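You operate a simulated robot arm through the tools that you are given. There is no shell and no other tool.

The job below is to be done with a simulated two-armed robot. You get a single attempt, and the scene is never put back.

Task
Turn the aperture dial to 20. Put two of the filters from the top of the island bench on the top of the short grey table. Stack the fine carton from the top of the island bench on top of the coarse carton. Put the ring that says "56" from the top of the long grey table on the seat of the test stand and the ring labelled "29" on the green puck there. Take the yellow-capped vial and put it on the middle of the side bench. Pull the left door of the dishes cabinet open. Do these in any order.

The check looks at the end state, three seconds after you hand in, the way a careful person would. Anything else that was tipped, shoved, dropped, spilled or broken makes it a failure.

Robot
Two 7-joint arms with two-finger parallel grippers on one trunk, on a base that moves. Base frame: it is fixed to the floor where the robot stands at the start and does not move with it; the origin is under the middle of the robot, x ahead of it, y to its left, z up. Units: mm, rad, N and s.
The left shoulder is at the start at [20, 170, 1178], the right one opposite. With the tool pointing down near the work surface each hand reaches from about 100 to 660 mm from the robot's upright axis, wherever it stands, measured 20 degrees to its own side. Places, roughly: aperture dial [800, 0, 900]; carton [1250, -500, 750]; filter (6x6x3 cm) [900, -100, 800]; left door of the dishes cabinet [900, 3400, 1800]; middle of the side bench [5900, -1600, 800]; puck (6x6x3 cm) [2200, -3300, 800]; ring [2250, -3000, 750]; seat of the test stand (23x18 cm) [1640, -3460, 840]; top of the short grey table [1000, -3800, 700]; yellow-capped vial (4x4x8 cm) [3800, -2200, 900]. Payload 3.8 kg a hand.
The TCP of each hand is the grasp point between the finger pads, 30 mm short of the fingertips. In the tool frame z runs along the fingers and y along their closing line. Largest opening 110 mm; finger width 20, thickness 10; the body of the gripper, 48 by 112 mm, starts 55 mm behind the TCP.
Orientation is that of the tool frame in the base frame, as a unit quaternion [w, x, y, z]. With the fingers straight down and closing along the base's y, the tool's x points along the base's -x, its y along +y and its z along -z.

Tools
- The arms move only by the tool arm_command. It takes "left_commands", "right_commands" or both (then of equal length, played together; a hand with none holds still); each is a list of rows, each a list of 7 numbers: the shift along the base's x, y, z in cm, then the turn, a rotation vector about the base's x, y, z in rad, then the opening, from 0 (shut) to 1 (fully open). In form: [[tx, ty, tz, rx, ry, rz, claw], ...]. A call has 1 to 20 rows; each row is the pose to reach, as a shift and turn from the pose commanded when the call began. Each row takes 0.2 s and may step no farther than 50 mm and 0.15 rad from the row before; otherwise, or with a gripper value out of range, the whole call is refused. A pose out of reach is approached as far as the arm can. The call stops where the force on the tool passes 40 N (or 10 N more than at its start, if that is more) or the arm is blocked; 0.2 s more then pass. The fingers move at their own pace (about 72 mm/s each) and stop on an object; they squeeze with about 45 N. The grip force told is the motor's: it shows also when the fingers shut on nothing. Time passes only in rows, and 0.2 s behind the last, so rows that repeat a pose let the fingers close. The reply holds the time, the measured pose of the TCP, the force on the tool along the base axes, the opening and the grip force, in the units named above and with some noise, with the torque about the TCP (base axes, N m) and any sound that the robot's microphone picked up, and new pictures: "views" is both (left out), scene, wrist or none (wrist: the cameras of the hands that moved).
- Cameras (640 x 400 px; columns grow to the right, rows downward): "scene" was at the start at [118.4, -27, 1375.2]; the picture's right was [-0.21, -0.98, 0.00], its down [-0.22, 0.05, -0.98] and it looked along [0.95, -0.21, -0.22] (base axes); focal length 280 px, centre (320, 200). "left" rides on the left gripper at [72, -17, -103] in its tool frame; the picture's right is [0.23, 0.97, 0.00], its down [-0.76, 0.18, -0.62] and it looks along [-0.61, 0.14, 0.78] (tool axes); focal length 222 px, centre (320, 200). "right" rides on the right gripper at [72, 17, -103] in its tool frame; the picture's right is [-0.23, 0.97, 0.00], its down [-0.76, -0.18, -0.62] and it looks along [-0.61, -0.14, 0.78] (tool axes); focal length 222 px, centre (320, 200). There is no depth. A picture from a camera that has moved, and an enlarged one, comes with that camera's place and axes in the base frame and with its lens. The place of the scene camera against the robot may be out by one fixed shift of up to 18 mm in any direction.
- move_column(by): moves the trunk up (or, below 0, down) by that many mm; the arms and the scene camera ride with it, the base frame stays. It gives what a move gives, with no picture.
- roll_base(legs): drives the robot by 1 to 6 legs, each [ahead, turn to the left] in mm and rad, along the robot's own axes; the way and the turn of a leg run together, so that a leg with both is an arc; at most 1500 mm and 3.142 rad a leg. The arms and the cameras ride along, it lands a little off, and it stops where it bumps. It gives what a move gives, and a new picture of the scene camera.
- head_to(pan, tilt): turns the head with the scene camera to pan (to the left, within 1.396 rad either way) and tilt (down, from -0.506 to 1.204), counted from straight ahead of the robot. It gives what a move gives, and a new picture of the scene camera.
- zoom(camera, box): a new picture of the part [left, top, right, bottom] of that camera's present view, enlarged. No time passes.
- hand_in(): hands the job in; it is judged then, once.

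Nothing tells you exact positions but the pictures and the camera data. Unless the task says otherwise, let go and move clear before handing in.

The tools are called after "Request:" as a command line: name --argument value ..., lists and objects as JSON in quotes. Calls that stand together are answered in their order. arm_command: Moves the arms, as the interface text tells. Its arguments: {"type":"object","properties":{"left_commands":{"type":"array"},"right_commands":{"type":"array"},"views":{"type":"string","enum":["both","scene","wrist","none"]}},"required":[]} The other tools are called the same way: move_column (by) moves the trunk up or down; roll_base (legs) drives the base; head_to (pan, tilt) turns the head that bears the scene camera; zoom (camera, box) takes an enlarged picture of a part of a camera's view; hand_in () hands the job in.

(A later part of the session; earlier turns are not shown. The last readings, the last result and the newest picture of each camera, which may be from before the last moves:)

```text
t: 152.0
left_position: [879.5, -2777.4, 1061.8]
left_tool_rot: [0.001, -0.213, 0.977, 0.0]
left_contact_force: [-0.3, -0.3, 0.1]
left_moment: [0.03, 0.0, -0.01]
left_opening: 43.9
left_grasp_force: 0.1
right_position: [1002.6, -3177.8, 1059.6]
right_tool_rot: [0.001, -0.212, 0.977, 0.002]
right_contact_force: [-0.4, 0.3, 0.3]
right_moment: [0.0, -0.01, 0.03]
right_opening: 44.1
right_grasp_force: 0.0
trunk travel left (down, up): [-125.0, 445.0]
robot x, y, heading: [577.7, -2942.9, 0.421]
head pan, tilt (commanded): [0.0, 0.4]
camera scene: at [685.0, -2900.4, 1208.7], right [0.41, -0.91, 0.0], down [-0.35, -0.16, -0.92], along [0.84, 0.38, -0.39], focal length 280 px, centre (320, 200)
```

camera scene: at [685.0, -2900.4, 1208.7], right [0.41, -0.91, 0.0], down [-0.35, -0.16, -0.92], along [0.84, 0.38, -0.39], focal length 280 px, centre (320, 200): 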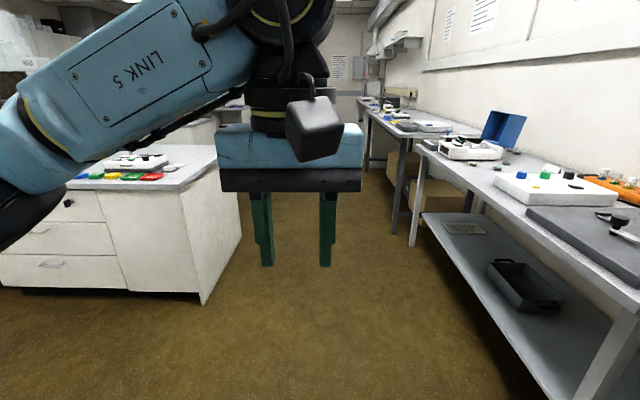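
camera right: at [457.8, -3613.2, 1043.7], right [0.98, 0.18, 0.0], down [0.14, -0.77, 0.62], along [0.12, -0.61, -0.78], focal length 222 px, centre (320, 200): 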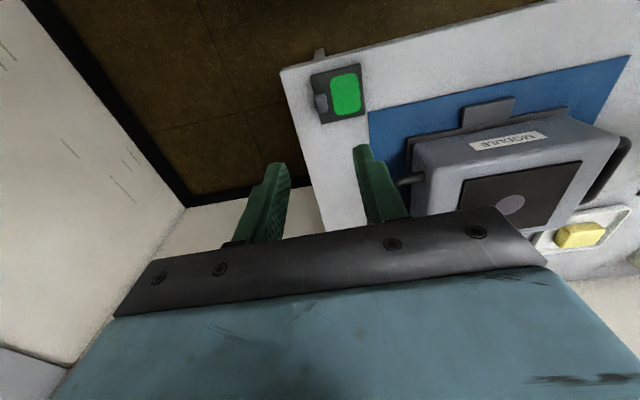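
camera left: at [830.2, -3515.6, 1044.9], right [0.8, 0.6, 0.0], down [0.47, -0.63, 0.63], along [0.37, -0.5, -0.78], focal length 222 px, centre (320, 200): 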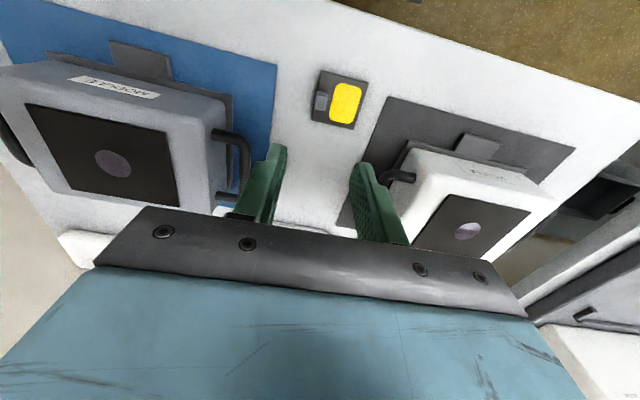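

The long grey table is ahead on the right. I'll drive along the aisle ~900 mm and turn to face it.

Request:
roll_base --legs '[[900, 0], [0, -1.582]]'

Request:
head_to --pan 0.0 --tilt 0.45

Request:
head_to --pan 0.6 --tilt 0.45

```text
t: 160.6
left_position: [1545.8, -2875.5, 1061.4]
left_tool_rot: [0.001, 0.548, 0.837, 0.0]
left_contact_force: [0.7, -0.7, -0.4]
left_moment: [0.04, -0.03, 0.04]
left_opening: 44.0
left_grasp_force: 0.0
right_position: [1144.1, -2990.0, 1059.6]
right_tool_rot: [0.001, 0.548, 0.836, 0.001]
right_contact_force: [0.0, 0.9, -0.6]
right_moment: [-0.02, 0.01, -0.01]
right_opening: 44.3
right_grasp_force: 0.0
trunk travel left (down, up): [-125.0, 445.0]
robot x, y, heading: [1389.8, -2566.9, -1.167]
head pan, tilt (commanded): [0.0, 0.4]
camera scene: at [1440.5, -2679.4, 1208.7], right [-0.92, -0.4, 0.0], down [-0.15, 0.36, -0.92], along [0.36, -0.85, -0.39], focal length 280 px, centre (320, 200)
```

scene: 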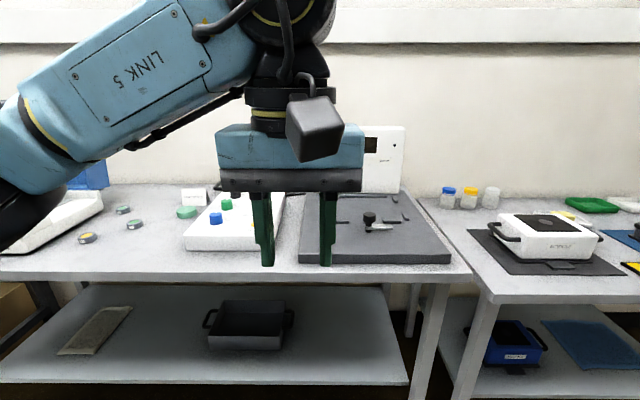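

```text
t: 161.2
left_position: [1545.8, -2877.1, 1061.3]
left_tool_rot: [0.001, 0.549, 0.836, 0.0]
left_contact_force: [1.1, 0.2, 0.3]
left_moment: [-0.01, 0.03, 0.0]
left_opening: 44.0
left_grasp_force: 0.1
right_position: [1145.2, -2991.5, 1060.0]
right_tool_rot: [0.002, 0.548, 0.836, -0.001]
right_contact_force: [-0.1, 0.2, -0.9]
right_moment: [-0.02, -0.01, -0.06]
right_opening: 44.1
right_grasp_force: 0.0
trunk travel left (down, up): [-125.0, 445.0]
robot x, y, heading: [1386.9, -2569.6, -1.168]
head pan, tilt (commanded): [0.0, 0.45]
camera scene: at [1440.3, -2678.7, 1204.1], right [-0.92, -0.4, 0.0], down [-0.17, 0.4, -0.9], along [0.36, -0.83, -0.43], focal length 280 px, centre (320, 200)
```

scene: 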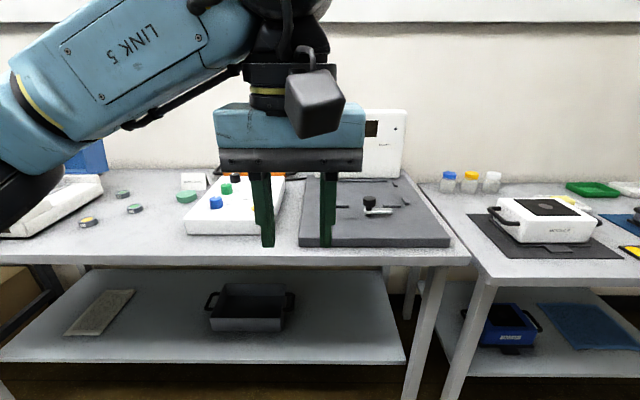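

```text
t: 162.2
left_position: [1546.0, -2875.3, 1062.3]
left_tool_rot: [0.001, 0.549, 0.836, -0.001]
left_contact_force: [0.5, 0.8, 0.8]
left_moment: [-0.04, -0.03, 0.01]
left_opening: 44.0
left_grasp_force: 0.1
right_position: [1144.4, -2992.6, 1059.3]
right_tool_rot: [0.002, 0.549, 0.836, 0.001]
right_contact_force: [-0.1, 0.7, -0.5]
right_moment: [0.01, 0.01, 0.0]
right_opening: 43.9
right_grasp_force: 0.0
trunk travel left (down, up): [-125.0, 445.0]
robot x, y, heading: [1387.0, -2569.7, -1.168]
head pan, tilt (commanded): [0.6, 0.45]
camera scene: at [1481.6, -2643.5, 1204.1], right [-0.53, -0.84, 0.0], down [-0.37, 0.23, -0.9], along [0.76, -0.48, -0.44], focal length 280 px, centre (320, 200)
```

scene: 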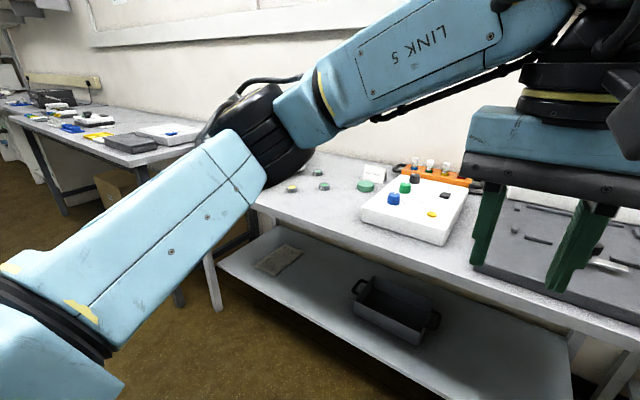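

The left hand blocks the view. I'll move it aside to the left and look again closely.

Request:
arm_command --left_commands '[[3.5, 1.5, 0, 0, 0, 0, 0.6], [7, 3, 0, 0, 0, 0, 0.8], [10.5, 4.5, 0, 0, 0, 0, 1], [14, 6, 0, 0, 0, 0, 1], [17.5, 7.5, 0, 0, 0, 0, 1], [21, 9, 0, 0, 0, 0, 1]]' --views "none"

Request:
head_to --pan 0.1 --tilt 0.45

Request:
zoom --camera "scene" --box '[60, 130, 300, 270]'

Request:
zoom --camera "scene" --box '[280, 100, 520, 280]'

```text
t: 163.6
left_position: [1757.7, -2783.3, 1061.6]
left_tool_rot: [0.002, 0.549, 0.836, -0.001]
left_contact_force: [0.0, 0.7, 0.0]
left_moment: [0.0, -0.01, -0.01]
left_opening: 110.2
left_grasp_force: 0.0
right_position: [1144.6, -2990.5, 1059.5]
right_tool_rot: [0.0, 0.547, 0.837, 0.0]
right_contact_force: [0.5, -0.3, -0.1]
right_moment: [0.01, 0.02, 0.01]
right_opening: 43.9
right_grasp_force: 0.1
trunk travel left (down, up): [-125.0, 445.0]
robot x, y, heading: [1390.4, -2566.7, -1.163]
head pan, tilt (commanded): [0.6, 0.45]
```

```text
t: 164.5
left_position: [1756.9, -2783.5, 1061.1]
left_tool_rot: [0.001, 0.548, 0.836, 0.0]
left_contact_force: [-0.1, -0.5, -0.4]
left_moment: [-0.01, -0.01, 0.03]
left_opening: 110.0
left_grasp_force: 0.1
right_position: [1145.4, -2991.4, 1059.8]
right_tool_rot: [0.001, 0.549, 0.836, -0.001]
right_contact_force: [0.0, 0.3, 0.2]
right_moment: [0.01, -0.02, 0.01]
right_opening: 43.9
right_grasp_force: 0.0
trunk travel left (down, up): [-125.0, 445.0]
robot x, y, heading: [1390.5, -2569.2, -1.16]
head pan, tilt (commanded): [0.099, 0.45]
camera scene: at [1448.6, -2674.7, 1204.1], right [-0.87, -0.49, 0.0], down [-0.21, 0.38, -0.9], along [0.44, -0.79, -0.44], focal length 280 px, centre (320, 200)
```

scene: 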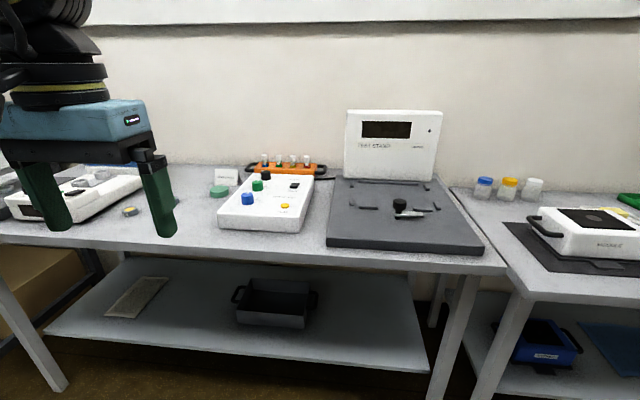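

```text
2.67 times, centred on (180, 200) of scene
camera zoom: at [1448.6, -2674.7, 1204.1], right [-0.87, -0.49, 0.0], down [-0.21, 0.38, -0.9], along [0.44, -0.79, -0.44], focal length 748 px, centre (693, 200)
```

zoom: 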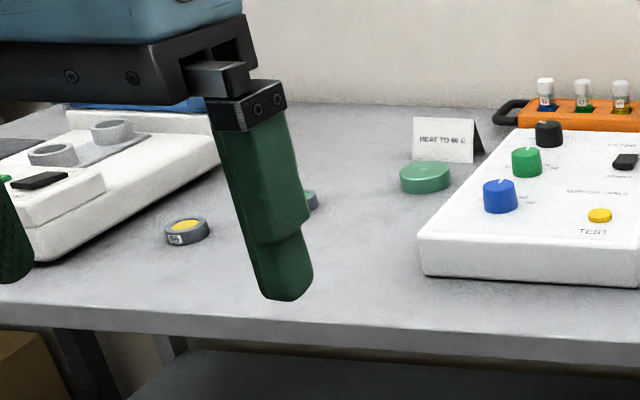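

```text
2.22 times, centred on (400, 190) of scene
camera zoom: at [1448.6, -2674.7, 1204.1], right [-0.87, -0.49, 0.0], down [-0.21, 0.38, -0.9], along [0.44, -0.79, -0.44], focal length 623 px, centre (142, 222)
```

zoom: 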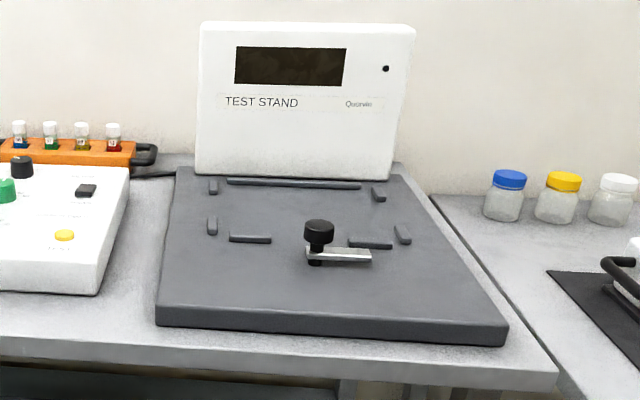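

The TEST STAND's seat is the rail-bounded area near its display; the rings are small labelled discs on the long table, the green puck is next to the "HEAT" card. I'll drive further along and face the rings.

Request:
roll_base --legs '[[0, 1.571], [520, 0], [0, -1.571], [250, 0]]'

Request:
head_to --pan 0.0 --tilt 0.65

```text
t: 176.6
left_position: [2331.1, -2808.4, 1062.6]
left_tool_rot: [0.001, 0.548, 0.837, -0.002]
left_contact_force: [-0.4, -0.3, 0.5]
left_moment: [0.04, 0.01, -0.01]
left_opening: 110.1
left_grasp_force: 0.1
right_position: [1719.5, -3016.5, 1059.4]
right_tool_rot: [0.001, 0.547, 0.837, 0.0]
right_contact_force: [-0.1, -0.1, -0.2]
right_moment: [-0.03, 0.0, 0.03]
right_opening: 43.9
right_grasp_force: 0.0
trunk travel left (down, up): [-125.0, 445.0]
robot x, y, heading: [1961.2, -2593.1, -1.16]
head pan, tilt (commanded): [0.099, 0.45]
camera scene: at [2022.9, -2699.4, 1204.0], right [-0.87, -0.49, 0.0], down [-0.21, 0.38, -0.9], along [0.44, -0.79, -0.44], focal length 280 px, centre (320, 200)
```

scene: 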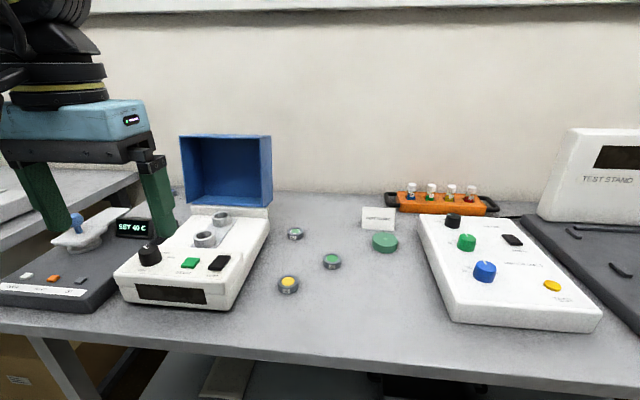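

```text
t: 177.4
left_position: [2331.2, -2807.1, 1062.4]
left_tool_rot: [0.002, 0.548, 0.836, -0.001]
left_contact_force: [0.0, -0.2, 0.7]
left_moment: [0.01, 0.04, 0.03]
left_opening: 110.2
left_grasp_force: 0.1
right_position: [1718.8, -3015.6, 1060.1]
right_tool_rot: [0.002, 0.547, 0.837, 0.0]
right_contact_force: [-0.1, -0.1, 0.1]
right_moment: [-0.02, -0.01, 0.04]
right_opening: 43.8
right_grasp_force: 0.1
trunk travel left (down, up): [-125.0, 445.0]
robot x, y, heading: [1962.3, -2591.2, -1.163]
head pan, tilt (commanded): [0.0, 0.649]
camera scene: at [2012.5, -2698.2, 1186.3], right [-0.92, -0.4, 0.0], down [-0.24, 0.55, -0.8], along [0.32, -0.73, -0.6], focal length 280 px, centre (320, 200)
```

scene: 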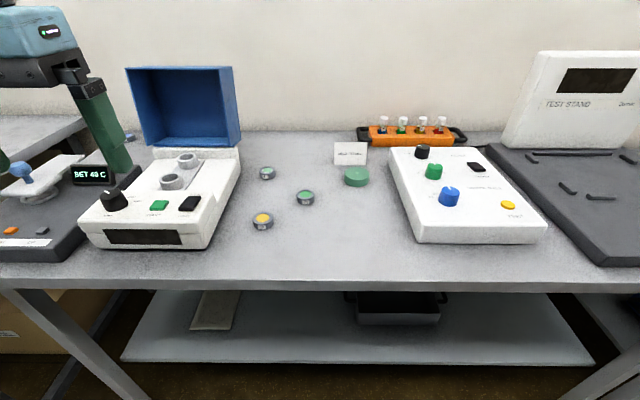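

Now a clear view: three small rings in the centre, the green puck with a card, the white test box and the TEST STAND on the right. I'll zoom to read the labels.

Request:
zoom --camera "scene" --box '[240, 155, 380, 240]'

Request:
zoom --camera "scene" --box '[245, 205, 285, 235]'

Request:
zoom --camera "scene" --box '[285, 180, 325, 210]'

Request:
zoom --camera "scene" --box '[250, 158, 286, 185]'

Request:
zoom --camera "scene" --box '[320, 130, 400, 200]'

```text
4.57 times, centred on (310, 198) of scene
camera zoom: at [2012.5, -2698.2, 1186.3], right [-0.92, -0.4, 0.0], down [-0.24, 0.55, -0.8], along [0.32, -0.73, -0.6], focal length 1282 px, centre (366, 211)
```

zoom: 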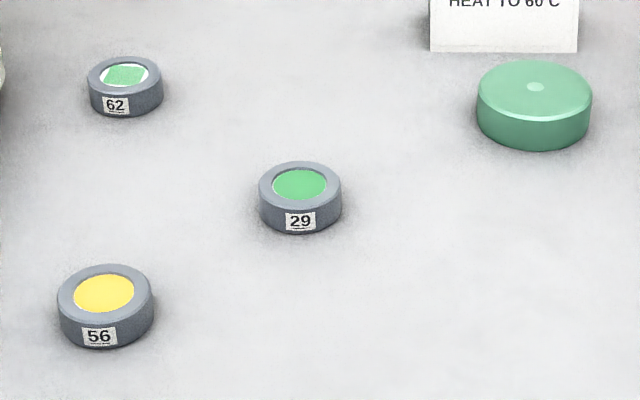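

```text
13.33 times, centred on (265, 220) of scene
camera zoom: at [2012.5, -2698.2, 1186.3], right [-0.92, -0.4, 0.0], down [-0.24, 0.55, -0.8], along [0.32, -0.73, -0.6], focal length 3741 px, centre (1053, -67)
```

zoom: 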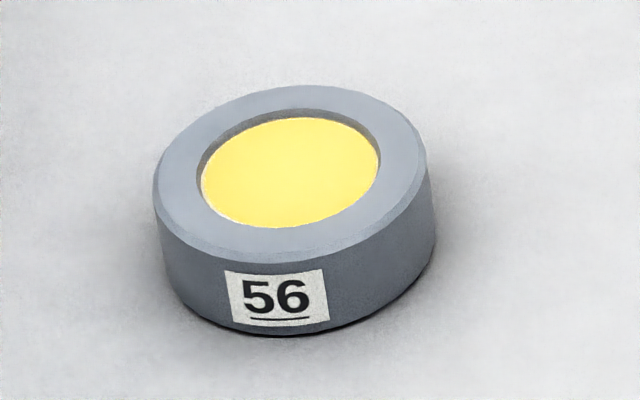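

```text
13.33 times, centred on (305, 195) of scene
camera zoom: at [2012.5, -2698.2, 1186.3], right [-0.92, -0.4, 0.0], down [-0.24, 0.55, -0.8], along [0.32, -0.73, -0.6], focal length 3741 px, centre (520, 267)
```

zoom: 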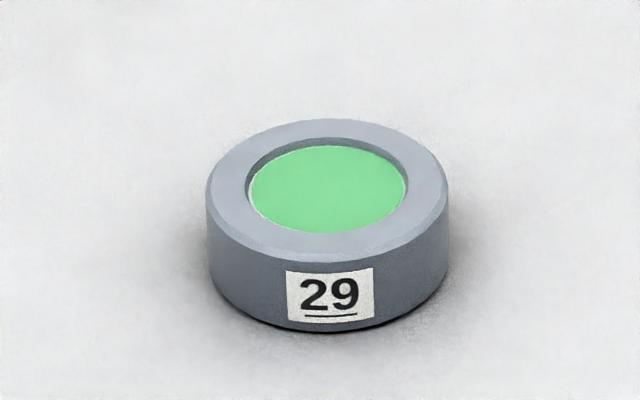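

```text
14.81 times, centred on (268, 172) of scene
camera zoom: at [2012.5, -2698.2, 1186.3], right [-0.92, -0.4, 0.0], down [-0.24, 0.55, -0.8], along [0.32, -0.73, -0.6], focal length 4156 px, centre (1090, 622)
```

zoom: 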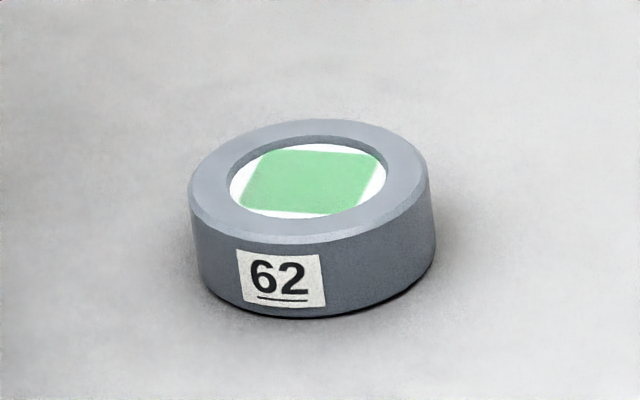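

```text
5.71 times, centred on (360, 165) of scene
camera zoom: at [2012.5, -2698.2, 1186.3], right [-0.92, -0.4, 0.0], down [-0.24, 0.55, -0.8], along [0.32, -0.73, -0.6], focal length 1603 px, centre (91, 400)
```

zoom: 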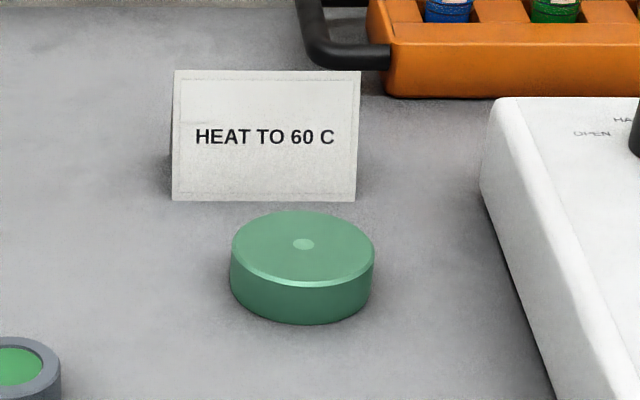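

Labels read: 56 (yellow), 29 (green), 62. Triangulating, the table top is at z≈790, ring 29 at (n 802, e 3774), ring 56 at (n 884, e 3691), puck at (n 680, e 3846). I'll shift the base so the left hand reaches both ring 29 and the puck.

Request:
roll_base --legs '[[0, -1.571], [206, 0], [0, 1.571], [105, 0]]'

Request:
head_to --pan 0.25 --tilt 0.8

```text
t: 187.4
left_position: [2193.8, -2976.2, 1061.8]
left_tool_rot: [0.0, 0.533, 0.846, 0.0]
left_contact_force: [-0.3, 0.3, -0.2]
left_moment: [0.04, 0.01, 0.03]
left_opening: 110.1
left_grasp_force: 0.3
right_position: [1589.9, -3205.7, 1059.4]
right_tool_rot: [0.001, 0.533, 0.846, 0.001]
right_contact_force: [-0.8, 0.4, 0.0]
right_moment: [0.02, 0.01, 0.02]
right_opening: 44.2
right_grasp_force: 0.0
trunk travel left (down, up): [-125.0, 445.0]
robot x, y, heading: [1818.8, -2773.4, -1.124]
head pan, tilt (commanded): [0.0, 0.649]
camera scene: at [1872.1, -2878.2, 1186.1], right [-0.9, -0.43, 0.0], down [-0.26, 0.55, -0.8], along [0.34, -0.72, -0.61], focal length 280 px, centre (320, 200)
```

scene: 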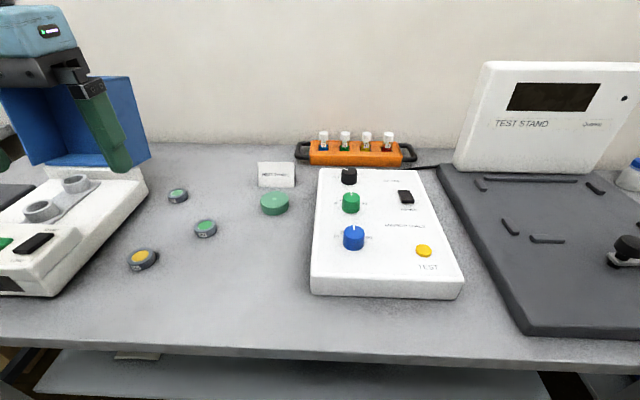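

```text
t: 188.2
left_position: [2193.8, -2976.5, 1062.1]
left_tool_rot: [0.001, 0.534, 0.846, -0.002]
left_contact_force: [-0.8, -1.0, 0.6]
left_moment: [0.0, -0.02, 0.01]
left_opening: 110.1
left_grasp_force: 0.1
right_position: [1589.6, -3204.5, 1058.3]
right_tool_rot: [0.002, 0.533, 0.846, 0.001]
right_contact_force: [-0.1, 0.4, 0.6]
right_moment: [-0.02, 0.03, 0.0]
right_opening: 43.9
right_grasp_force: 0.0
trunk travel left (down, up): [-125.0, 445.0]
robot x, y, heading: [1819.5, -2772.6, -1.128]
head pan, tilt (commanded): [0.25, 0.799]
camera scene: at [1886.0, -2861.2, 1173.7], right [-0.77, -0.64, 0.0], down [-0.46, 0.55, -0.7], along [0.44, -0.54, -0.72], focal length 280 px, centre (320, 200)
```

scene: 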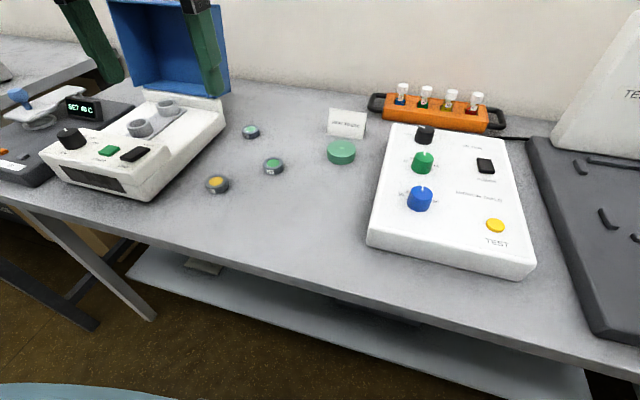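

Robot is well placed. Moving the left hand above ring 29.

Request:
arm_command --left_commands '[[1.2, -4, 0, 0, 0, 0, 0.9], [2.4, -8, -1, 0, 0, 0, 0.8], [3.6, -12, -4, 0, 0, 0, 0.7], [4.6, -16, -8, 0, 0, 0, 0.65], [4.6, -16.5, -12, 0, 0, 0, 0.65]]' --views "both"

Request:
zoom --camera "left" --box '[220, 60, 440, 220]'

```text
refused: row 3 steps farther than a row can; nothing moved
```

```text
2.50 times, centred on (330, 140) of left
camera zoom: at [2148.6, -2917.7, 1165.5], right [0.78, 0.62, 0.0], down [0.49, -0.61, 0.63], along [0.39, -0.49, -0.78], focal length 555 px, centre (295, 350)
```

zoom: 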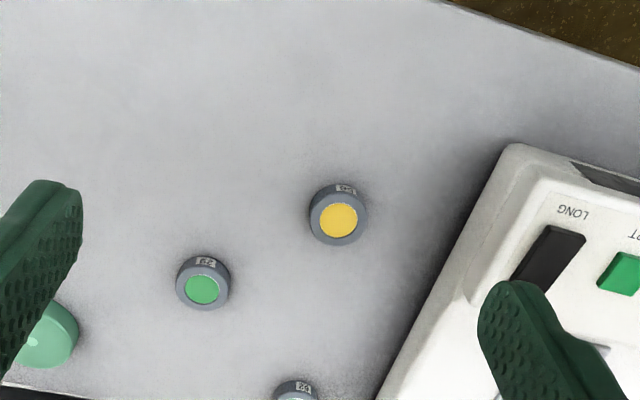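

Request:
arm_command --left_commands '[[1.1, -4, 0, 0, 0, 0, 0.9], [2.2, -8, -1, 0, 0, 0, 0.8], [3.2, -11.5, -4, 0, 0, 0, 0.7], [4.0, -14.5, -8, 0, 0, 0, 0.65], [4.3, -16.3, -12, 0, 0, 0, 0.65]]' --views "both"

Request:
zoom --camera "left" --box '[220, 60, 440, 220]'

```text
refused: row 4 steps farther than a row can; nothing moved
```

```text
2.50 times, centred on (330, 140) of left
camera zoom: at [2148.6, -2917.7, 1165.5], right [0.78, 0.62, 0.0], down [0.49, -0.61, 0.63], along [0.39, -0.49, -0.78], focal length 555 px, centre (295, 350)
```

zoom: 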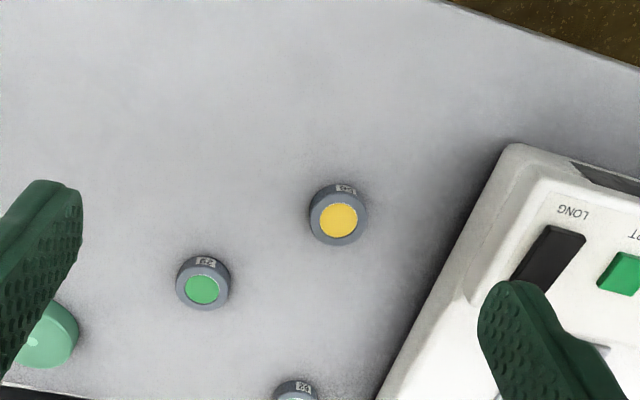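

The steps must stay under 50 mm each; splitting into finer rows.

Request:
arm_command --left_commands '[[1.0, -3.5, 0, 0, 0, 0, 0.9], [2.0, -7, -1, 0, 0, 0, 0.8], [2.9, -10, -3, 0, 0, 0, 0.7], [3.7, -13, -6, 0, 0, 0, 0.65], [4.3, -16, -9, 0, 0, 0, 0.65], [4.3, -16.3, -12, 0, 0, 0, 0.65]]' --views "both"

Request:
zoom --camera "left" --box '[220, 60, 440, 220]'

```text
t: 189.6
left_position: [2237.2, -3141.6, 942.8]
left_tool_rot: [0.002, 0.532, 0.846, -0.001]
left_contact_force: [-0.2, -0.1, 0.3]
left_moment: [0.04, -0.02, -0.02]
left_opening: 71.4
left_grasp_force: 0.0
right_position: [1589.8, -3202.6, 1058.8]
right_tool_rot: [0.001, 0.533, 0.846, 0.001]
right_contact_force: [0.1, 0.8, -0.6]
right_moment: [-0.01, -0.02, 0.01]
right_opening: 44.0
right_grasp_force: 0.0
trunk travel left (down, up): [-125.0, 445.0]
robot x, y, heading: [1817.6, -2774.2, -1.126]
head pan, tilt (commanded): [0.25, 0.799]
camera scene: at [1886.3, -2861.0, 1173.6], right [-0.77, -0.64, 0.0], down [-0.46, 0.55, -0.7], along [0.44, -0.54, -0.72], focal length 280 px, centre (320, 200)
camera left: at [2191.7, -3083.2, 1046.6], right [0.78, 0.63, 0.0], down [0.49, -0.61, 0.63], along [0.39, -0.49, -0.78], focal length 222 px, centre (320, 200)
```

scene: 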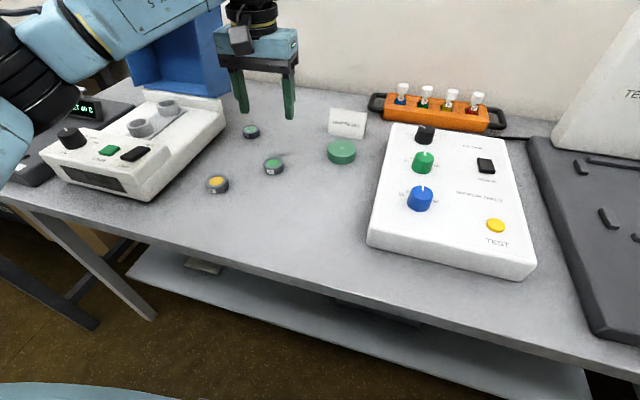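
left: 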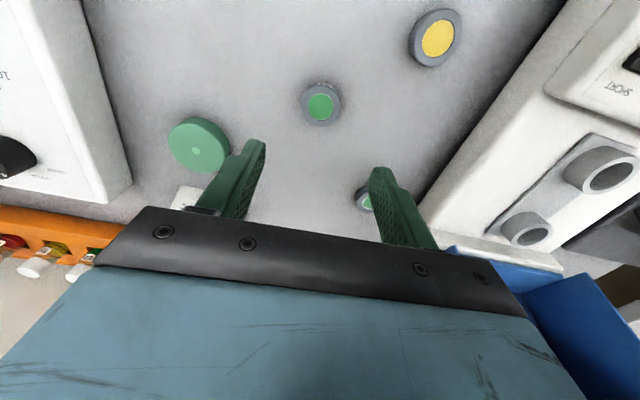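

```text
2.50 times, centred on (330, 140) of left
camera zoom: at [2191.7, -3083.2, 1046.6], right [0.78, 0.63, 0.0], down [0.49, -0.61, 0.63], along [0.39, -0.49, -0.78], focal length 555 px, centre (295, 350)
```

zoom: 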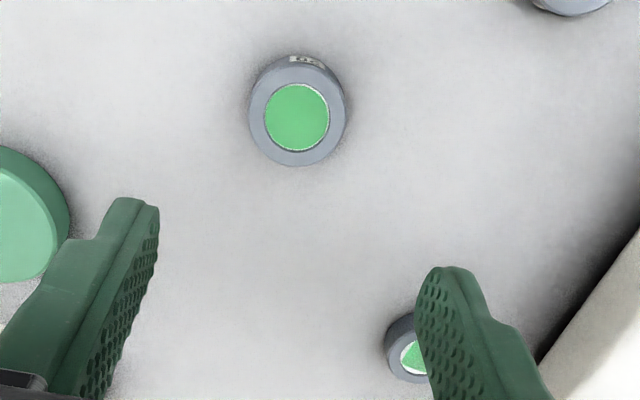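

Ring 29's top centre triangulates to (2235, −3135.5, 809), Ø≈41 mm. Descending around it.

Request:
arm_command --left_commands '[[-0.2, 0.6, -3, 0, 0, 0, 0.65], [-0.2, 0.6, -6, 0, 0, 0, 0.65], [-0.2, 0.6, -9, 0, 0, 0, 0.65], [-0.2, 0.6, -10.8, 0, 0, 0, 0.65], [-0.2, 0.6, -11.5, 0, 0, 0, 0.65], [-0.2, 0.6, -11.5, 0, 0, 0, 0.65]]' --views "wrist"

Request:
zoom --camera "left" --box '[240, 90, 400, 210]'

```text
t: 191.0
left_position: [2234.6, -3132.9, 829.2]
left_tool_rot: [0.002, 0.533, 0.846, -0.001]
left_contact_force: [1.2, 1.3, 9.4]
left_moment: [0.07, 0.11, -0.21]
left_opening: 71.6
left_grasp_force: 0.1
right_position: [1590.0, -3204.3, 1059.8]
right_tool_rot: [0.001, 0.533, 0.846, 0.0]
right_contact_force: [0.3, 0.7, 0.1]
right_moment: [-0.01, 0.02, -0.01]
right_opening: 43.8
right_grasp_force: 0.0
trunk travel left (down, up): [-125.0, 445.0]
robot x, y, heading: [1819.6, -2770.8, -1.128]
head pan, tilt (commanded): [0.25, 0.799]
camera left: at [2188.9, -3074.7, 933.5], right [0.78, 0.62, 0.0], down [0.49, -0.61, 0.63], along [0.39, -0.49, -0.78], focal length 222 px, centre (320, 200)
```

left: 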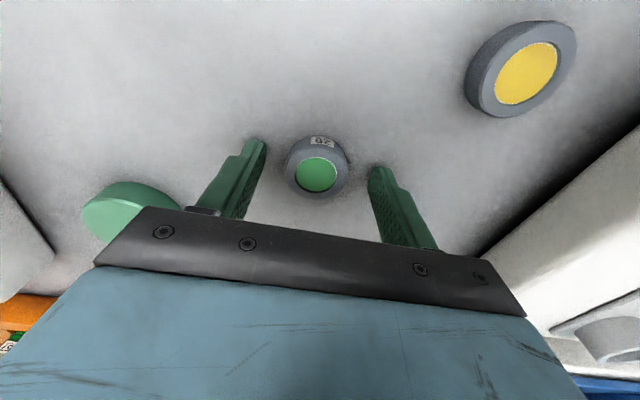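

```text
3.33 times, centred on (320, 150) of left
camera zoom: at [2188.9, -3074.7, 933.5], right [0.78, 0.62, 0.0], down [0.49, -0.61, 0.63], along [0.39, -0.49, -0.78], focal length 740 px, centre (320, 367)
```

zoom: 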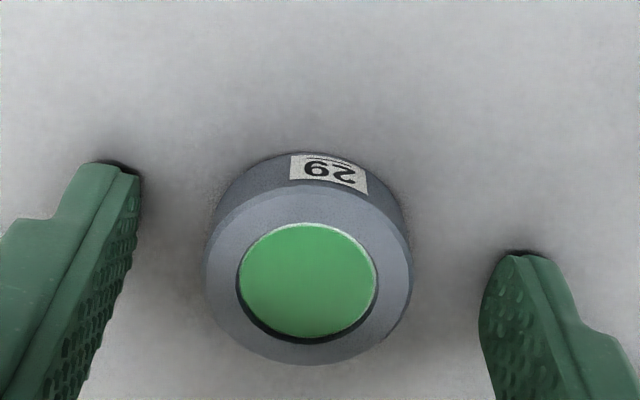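

Fingertips just touch the table (table z≈798). I'll lift 2.5 mm and close on the ring.

Request:
arm_command --left_commands '[[-0.1, 0, 0.25, 0, 0, 0, 0.65], [-0.1, 0, 0.25, 0, 0, 0, 0.4], [-0.1, 0, 0.25, 0, 0, 0, 0.2], [-0.1, 0, 0.25, 0, 0, 0, 0], [-0.1, 0, 0.25, 0, 0, 0, 0]]' --views "wrist"

Request:
arm_command --left_commands '[[0, 0, 0.4, 0, 0, 0, 0], [0, 0, 1.0, 0, 0, 0, 0], [0, 0, 2, 0, 0, 0, 0], [0, 0, 3.5, 0, 0, 0, 0], [0, 0, 5, 0, 0, 0, 0], [0, 0, 7, 0, 0, 0, 0]]' --views "both"

```text
t: 192.2
left_position: [2233.2, -3133.3, 830.4]
left_tool_rot: [0.001, 0.533, 0.846, -0.002]
left_contact_force: [0.1, 0.6, -0.1]
left_moment: [0.0, -0.01, 0.0]
left_opening: 37.1
left_grasp_force: 44.8
right_position: [1590.1, -3204.3, 1059.4]
right_tool_rot: [0.001, 0.533, 0.846, 0.001]
right_contact_force: [0.0, -0.4, -0.3]
right_moment: [0.03, 0.01, -0.03]
right_opening: 44.1
right_grasp_force: 0.1
trunk travel left (down, up): [-125.0, 445.0]
robot x, y, heading: [1821.3, -2773.7, -1.13]
head pan, tilt (commanded): [0.25, 0.799]
camera left: at [2188.1, -3075.4, 934.1], right [0.78, 0.62, 0.0], down [0.49, -0.61, 0.63], along [0.39, -0.49, -0.78], focal length 222 px, centre (320, 200)
```

left: 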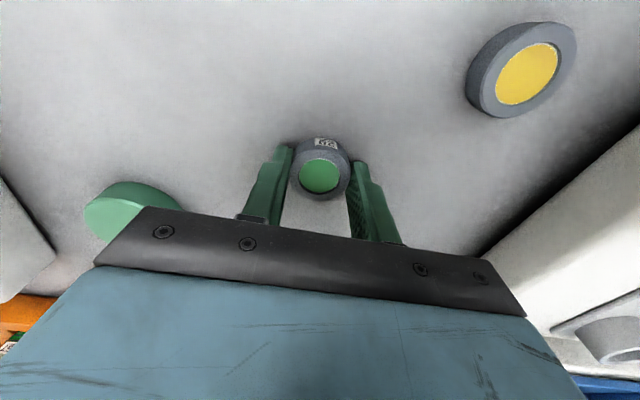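

```text
t: 193.6
left_position: [2233.4, -3133.3, 899.6]
left_tool_rot: [0.001, 0.534, 0.846, -0.001]
left_contact_force: [0.0, 0.6, -0.5]
left_moment: [0.02, -0.06, 0.03]
left_opening: 37.1
left_grasp_force: 44.8
right_position: [1588.8, -3205.4, 1059.9]
right_tool_rot: [0.001, 0.533, 0.846, 0.001]
right_contact_force: [0.5, -0.1, -0.2]
right_moment: [-0.01, 0.0, 0.01]
right_opening: 43.8
right_grasp_force: 0.1
trunk travel left (down, up): [-125.0, 445.0]
robot x, y, heading: [1816.3, -2772.7, -1.129]
head pan, tilt (commanded): [0.25, 0.799]
camera scene: at [1885.9, -2861.1, 1173.6], right [-0.77, -0.64, 0.0], down [-0.46, 0.55, -0.7], along [0.45, -0.54, -0.72], focal length 280 px, centre (320, 200)
camera left: at [2187.8, -3075.8, 1004.0], right [0.78, 0.62, 0.0], down [0.49, -0.61, 0.63], along [0.39, -0.49, -0.78], focal length 222 px, centre (320, 200)
```

scene: 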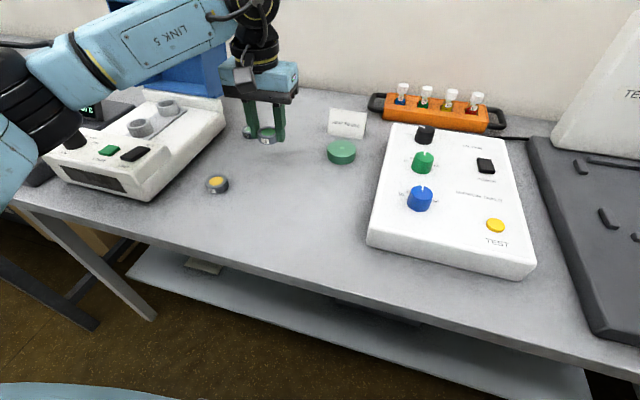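
left: 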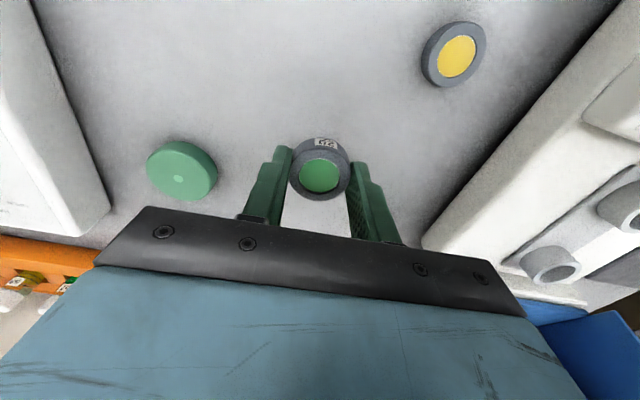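

Ring 29 is held (Ø37 mm). I'll zoom on the puck to place it precisely.

Request:
zoom --camera "left" --box '[130, 120, 250, 210]'

Request:
zoom --camera "scene" --box '[220, 80, 380, 180]'

```text
4.44 times, centred on (190, 165) of left
camera zoom: at [2187.8, -3075.8, 1004.0], right [0.78, 0.62, 0.0], down [0.49, -0.61, 0.63], along [0.39, -0.49, -0.78], focal length 987 px, centre (898, 356)
```

zoom: 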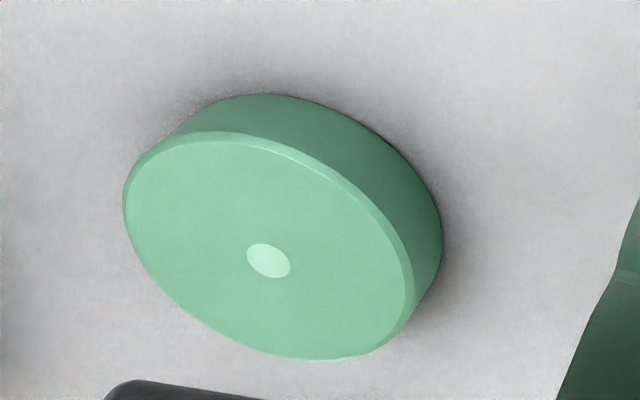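

```text
4.00 times, centred on (300, 130) of scene
camera zoom: at [1885.9, -2861.1, 1173.6], right [-0.77, -0.64, 0.0], down [-0.46, 0.55, -0.7], along [0.45, -0.54, -0.72], focal length 1122 px, centre (400, 480)
```

zoom: 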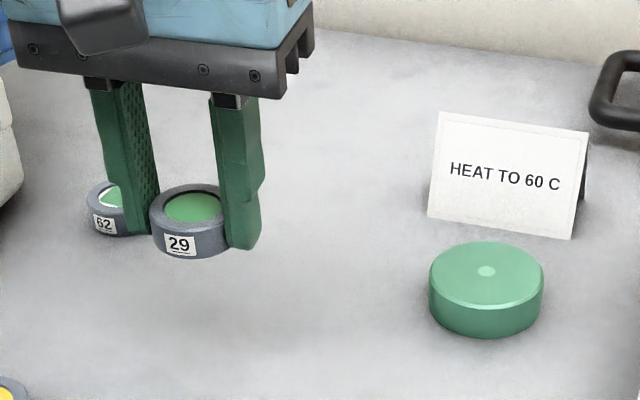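

Moving ring 29 near the puck for a final look before placing.

Request:
arm_command --left_commands '[[-2.5, -1.3, 1, 0, 0, 0, 0], [-5.5, -2.9, 2, 0, 0, 0, 0], [-8.5, -4.5, 2, 0, 0, 0, 0], [-10.6, -5.6, 2, 0, 0, 0, 0], [-10.6, -5.6, 2, 0, 0, 0, 0]]' --views "both"

Request:
zoom --camera "left" --box '[240, 120, 400, 240]'

Request:
zoom --camera "scene" --box '[260, 60, 420, 180]'

```text
t: 194.8
left_position: [2128.3, -3187.9, 919.9]
left_tool_rot: [0.002, 0.533, 0.846, 0.0]
left_contact_force: [0.5, 0.4, 0.1]
left_moment: [0.0, 0.0, -0.03]
left_opening: 37.1
left_grasp_force: 44.7
right_position: [1589.8, -3204.7, 1059.6]
right_tool_rot: [0.001, 0.533, 0.846, 0.0]
right_contact_force: [-0.8, -0.2, -0.7]
right_moment: [0.0, -0.02, -0.02]
right_opening: 43.9
right_grasp_force: 0.0
trunk travel left (down, up): [-125.0, 445.0]
robot x, y, heading: [1821.6, -2773.7, -1.126]
head pan, tilt (commanded): [0.25, 0.799]
camera scene: at [1886.1, -2861.0, 1173.6], right [-0.77, -0.64, 0.0], down [-0.46, 0.55, -0.7], along [0.45, -0.54, -0.72], focal length 280 px, centre (320, 200)
camera left: at [2082.5, -3130.6, 1023.4], right [0.78, 0.63, 0.0], down [0.49, -0.61, 0.63], along [0.39, -0.49, -0.78], focal length 222 px, centre (320, 200)
```

scene: 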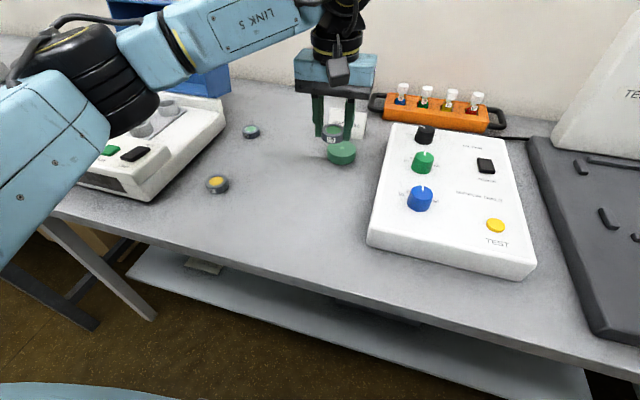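
left: 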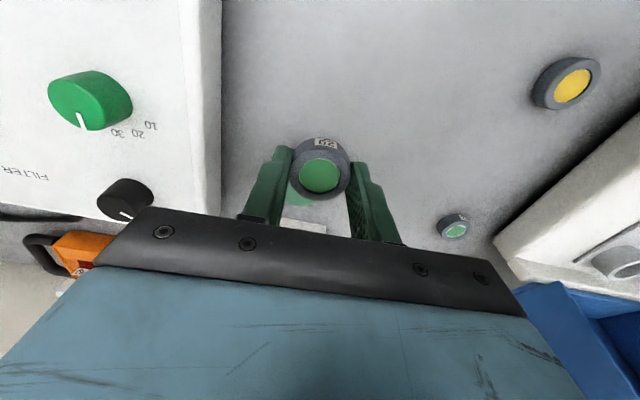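

```text
3.33 times, centred on (320, 180) of left
camera zoom: at [2082.5, -3130.6, 1023.4], right [0.78, 0.63, 0.0], down [0.49, -0.61, 0.63], along [0.39, -0.49, -0.78], focal length 740 px, centre (320, 267)
```

zoom: 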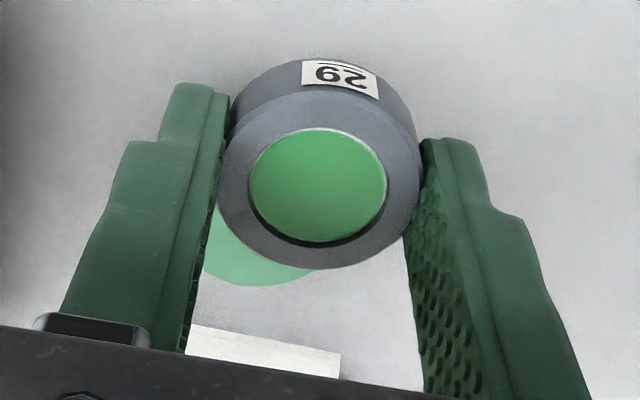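

```text
3.33 times, centred on (340, 120) of scene
camera zoom: at [1886.1, -2861.0, 1173.6], right [-0.77, -0.64, 0.0], down [-0.46, 0.55, -0.7], along [0.45, -0.54, -0.72], focal length 935 px, centre (253, 467)
```

zoom: 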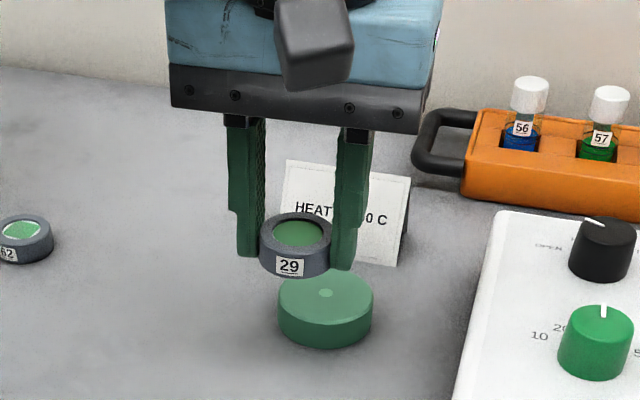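

Combining both cameras, the puck's top centre is (2155, −3256), z≈820; the card is 75 mm behind it. Moving over and lowering.

Request:
arm_command --left_commands '[[0.9, -2.3, 0, 0, 0, 0, 0], [1.9, -4.8, 0, 0, 0, 0, 0], [2.64, -6.81, 0, 0, 0, 0, 0], [2.64, -6.81, -2, 0, 0, 0, 0], [2.64, -6.81, -4.5, 0, 0, 0, 0], [2.64, -6.81, -5.8, 0, 0, 0, 0]]' --views "both"

Request:
zoom --camera "scene" --box '[280, 80, 400, 180]'

Request:
zoom --camera "left" --box '[240, 120, 400, 240]'

```text
t: 196.2
left_position: [2154.7, -3258.3, 861.0]
left_tool_rot: [0.001, 0.534, 0.846, -0.001]
left_contact_force: [1.2, -0.6, -0.4]
left_moment: [0.0, 0.01, -0.01]
left_opening: 36.9
left_grasp_force: 44.7
right_position: [1589.4, -3203.6, 1061.1]
right_tool_rot: [0.001, 0.533, 0.846, 0.0]
right_contact_force: [-0.7, 0.1, -1.1]
right_moment: [-0.04, -0.01, 0.0]
right_opening: 44.1
right_grasp_force: 0.0
trunk travel left (down, up): [-125.0, 445.0]
robot x, y, heading: [1819.9, -2775.8, -1.134]
head pan, tilt (commanded): [0.25, 0.799]
camera scene: at [1886.1, -2861.1, 1173.6], right [-0.77, -0.64, 0.0], down [-0.46, 0.55, -0.7], along [0.45, -0.54, -0.72], focal length 280 px, centre (320, 200)
camera left: at [2109.1, -3199.3, 964.1], right [0.78, 0.62, 0.0], down [0.49, -0.61, 0.63], along [0.39, -0.49, -0.78], focal length 222 px, centre (320, 200)
```

scene: 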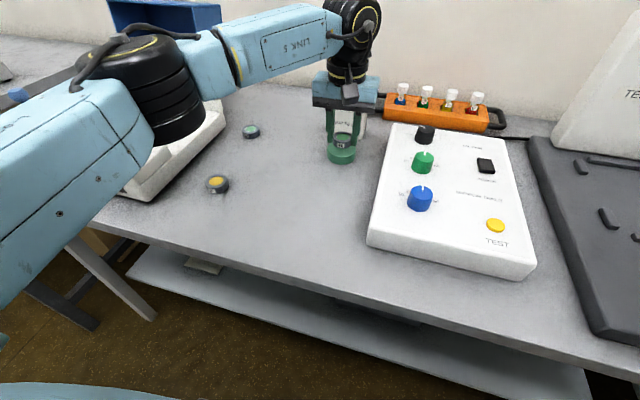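
left: 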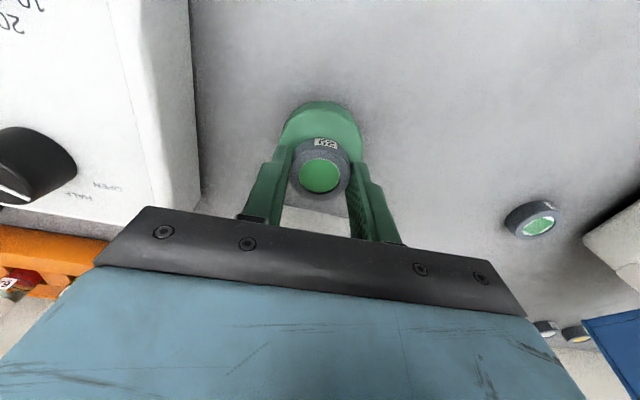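

```text
4.00 times, centred on (340, 130) of scene
camera zoom: at [1886.1, -2861.1, 1173.6], right [-0.77, -0.64, 0.0], down [-0.46, 0.55, -0.7], along [0.45, -0.54, -0.72], focal length 1122 px, centre (240, 480)
```

zoom: 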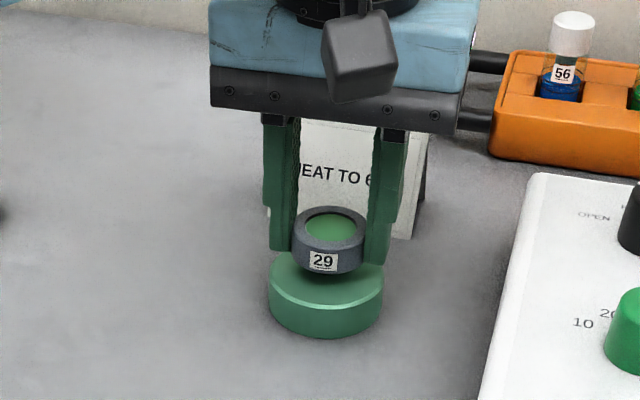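

```text
3.33 times, centred on (320, 180) of left
camera zoom: at [2109.1, -3199.3, 964.1], right [0.78, 0.62, 0.0], down [0.49, -0.61, 0.63], along [0.39, -0.49, -0.78], focal length 740 px, centre (320, 267)
```

zoom: 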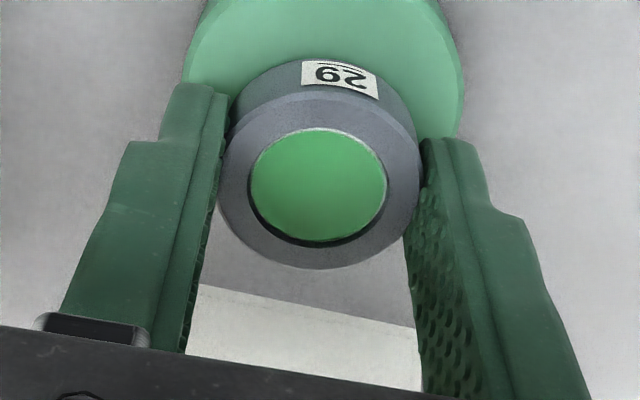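

I'll double-check the centering in a closer zoom before releasing.

Request:
zoom --camera "left" --box '[260, 85, 380, 175]'

Request:
zoom --camera "scene" --box '[320, 115, 370, 170]'

```text
4.44 times, centred on (320, 130) of left
camera zoom: at [2109.1, -3199.3, 964.1], right [0.78, 0.62, 0.0], down [0.49, -0.61, 0.63], along [0.39, -0.49, -0.78], focal length 987 px, centre (320, 511)
```

zoom: 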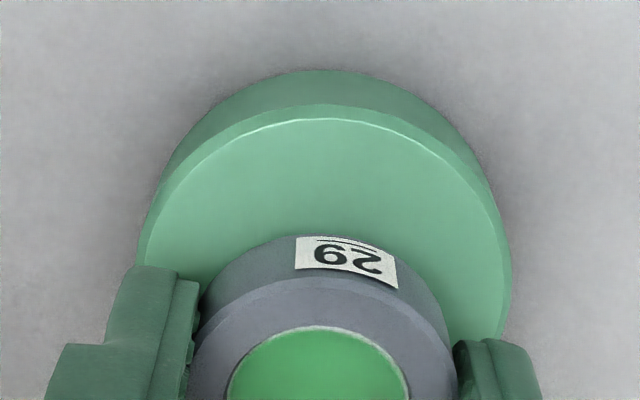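

```text
7.27 times, centred on (345, 142) of scene
camera zoom: at [1886.1, -2861.1, 1173.6], right [-0.77, -0.64, 0.0], down [-0.46, 0.55, -0.7], along [0.45, -0.54, -0.72], focal length 2040 px, centre (138, 618)
```

zoom: 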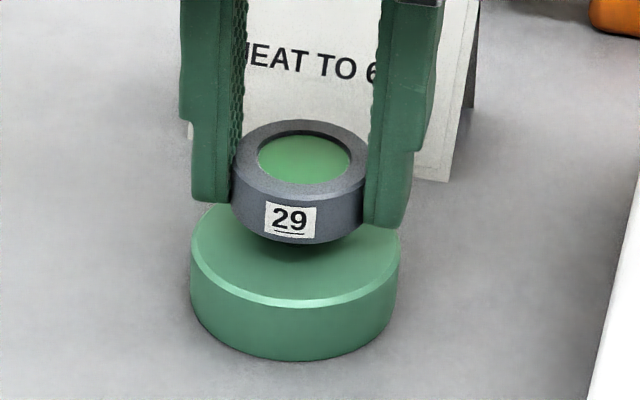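

The ring is about 5 mm too far back; correcting, then lowering until it rests.

Request:
arm_command --left_commands '[[-0.06, 0.52, 0, 0, 0, 0, 0], [-0.06, 0.52, -0.4, 0, 0, 0, 0], [-0.06, 0.52, -0.7, 0, 0, 0, 0], [-0.06, 0.52, -0.9, 0, 0, 0, 0], [-0.06, 0.52, -1.05, 0, 0, 0, 0]]' --views "none"

```text
t: 197.4
left_position: [2154.6, -3251.0, 851.7]
left_tool_rot: [0.002, 0.534, 0.845, -0.001]
left_contact_force: [1.1, -0.6, 1.6]
left_moment: [0.06, -0.01, -0.02]
left_opening: 37.0
left_grasp_force: 45.1
right_position: [1590.3, -3205.3, 1059.5]
right_tool_rot: [0.001, 0.533, 0.846, 0.0]
right_contact_force: [0.1, 0.5, 0.8]
right_moment: [-0.02, -0.01, -0.02]
right_opening: 43.8
right_grasp_force: 0.0
trunk travel left (down, up): [-125.0, 445.0]
robot x, y, heading: [1820.2, -2771.0, -1.127]
head pan, tilt (commanded): [0.25, 0.799]
```

Request:
arm_command --left_commands '[[0, 0, -0.15, 0, 0, 0, 0], [0, 0, -0.3, 0, 0, 0, 0], [0, 0, -0.3, 0, 0, 0, 0]]' --views "scene"

Request:
zoom --camera "scene" --box '[320, 115, 370, 170]'

```text
t: 198.2
left_position: [2153.8, -3250.8, 850.8]
left_tool_rot: [0.003, 0.533, 0.846, -0.004]
left_contact_force: [0.7, -5.4, 22.6]
left_moment: [0.08, -0.12, -0.06]
left_opening: 37.3
left_grasp_force: 44.8
right_position: [1589.1, -3203.9, 1059.7]
right_tool_rot: [0.002, 0.533, 0.846, -0.001]
right_contact_force: [0.4, 0.5, -0.6]
right_moment: [-0.01, 0.0, 0.01]
right_opening: 44.1
right_grasp_force: 0.0
trunk travel left (down, up): [-125.0, 445.0]
robot x, y, heading: [1815.8, -2770.6, -1.132]
head pan, tilt (commanded): [0.25, 0.799]
camera scene: at [1885.1, -2860.2, 1174.0], right [-0.77, -0.64, 0.0], down [-0.46, 0.55, -0.7], along [0.45, -0.54, -0.72], focal length 280 px, centre (320, 200)
```

scene: 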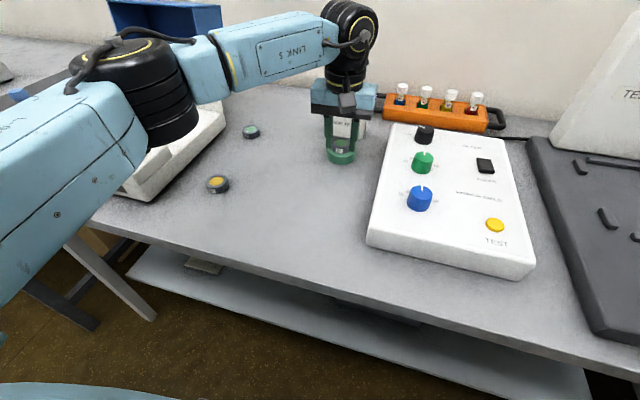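

```text
7.27 times, centred on (345, 142) of scene
camera zoom: at [1885.1, -2860.2, 1174.0], right [-0.77, -0.64, 0.0], down [-0.46, 0.55, -0.7], along [0.45, -0.54, -0.72], focal length 2040 px, centre (138, 618)
```

zoom: 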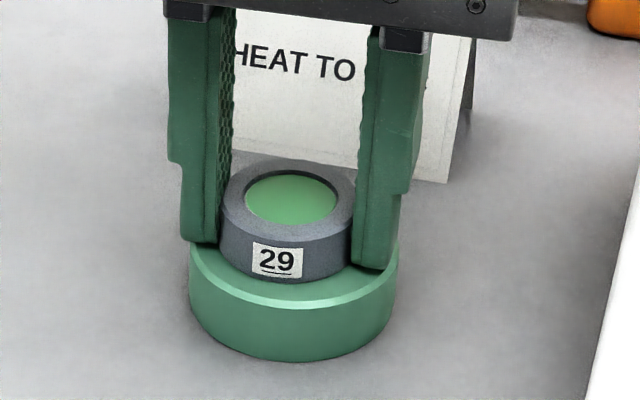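

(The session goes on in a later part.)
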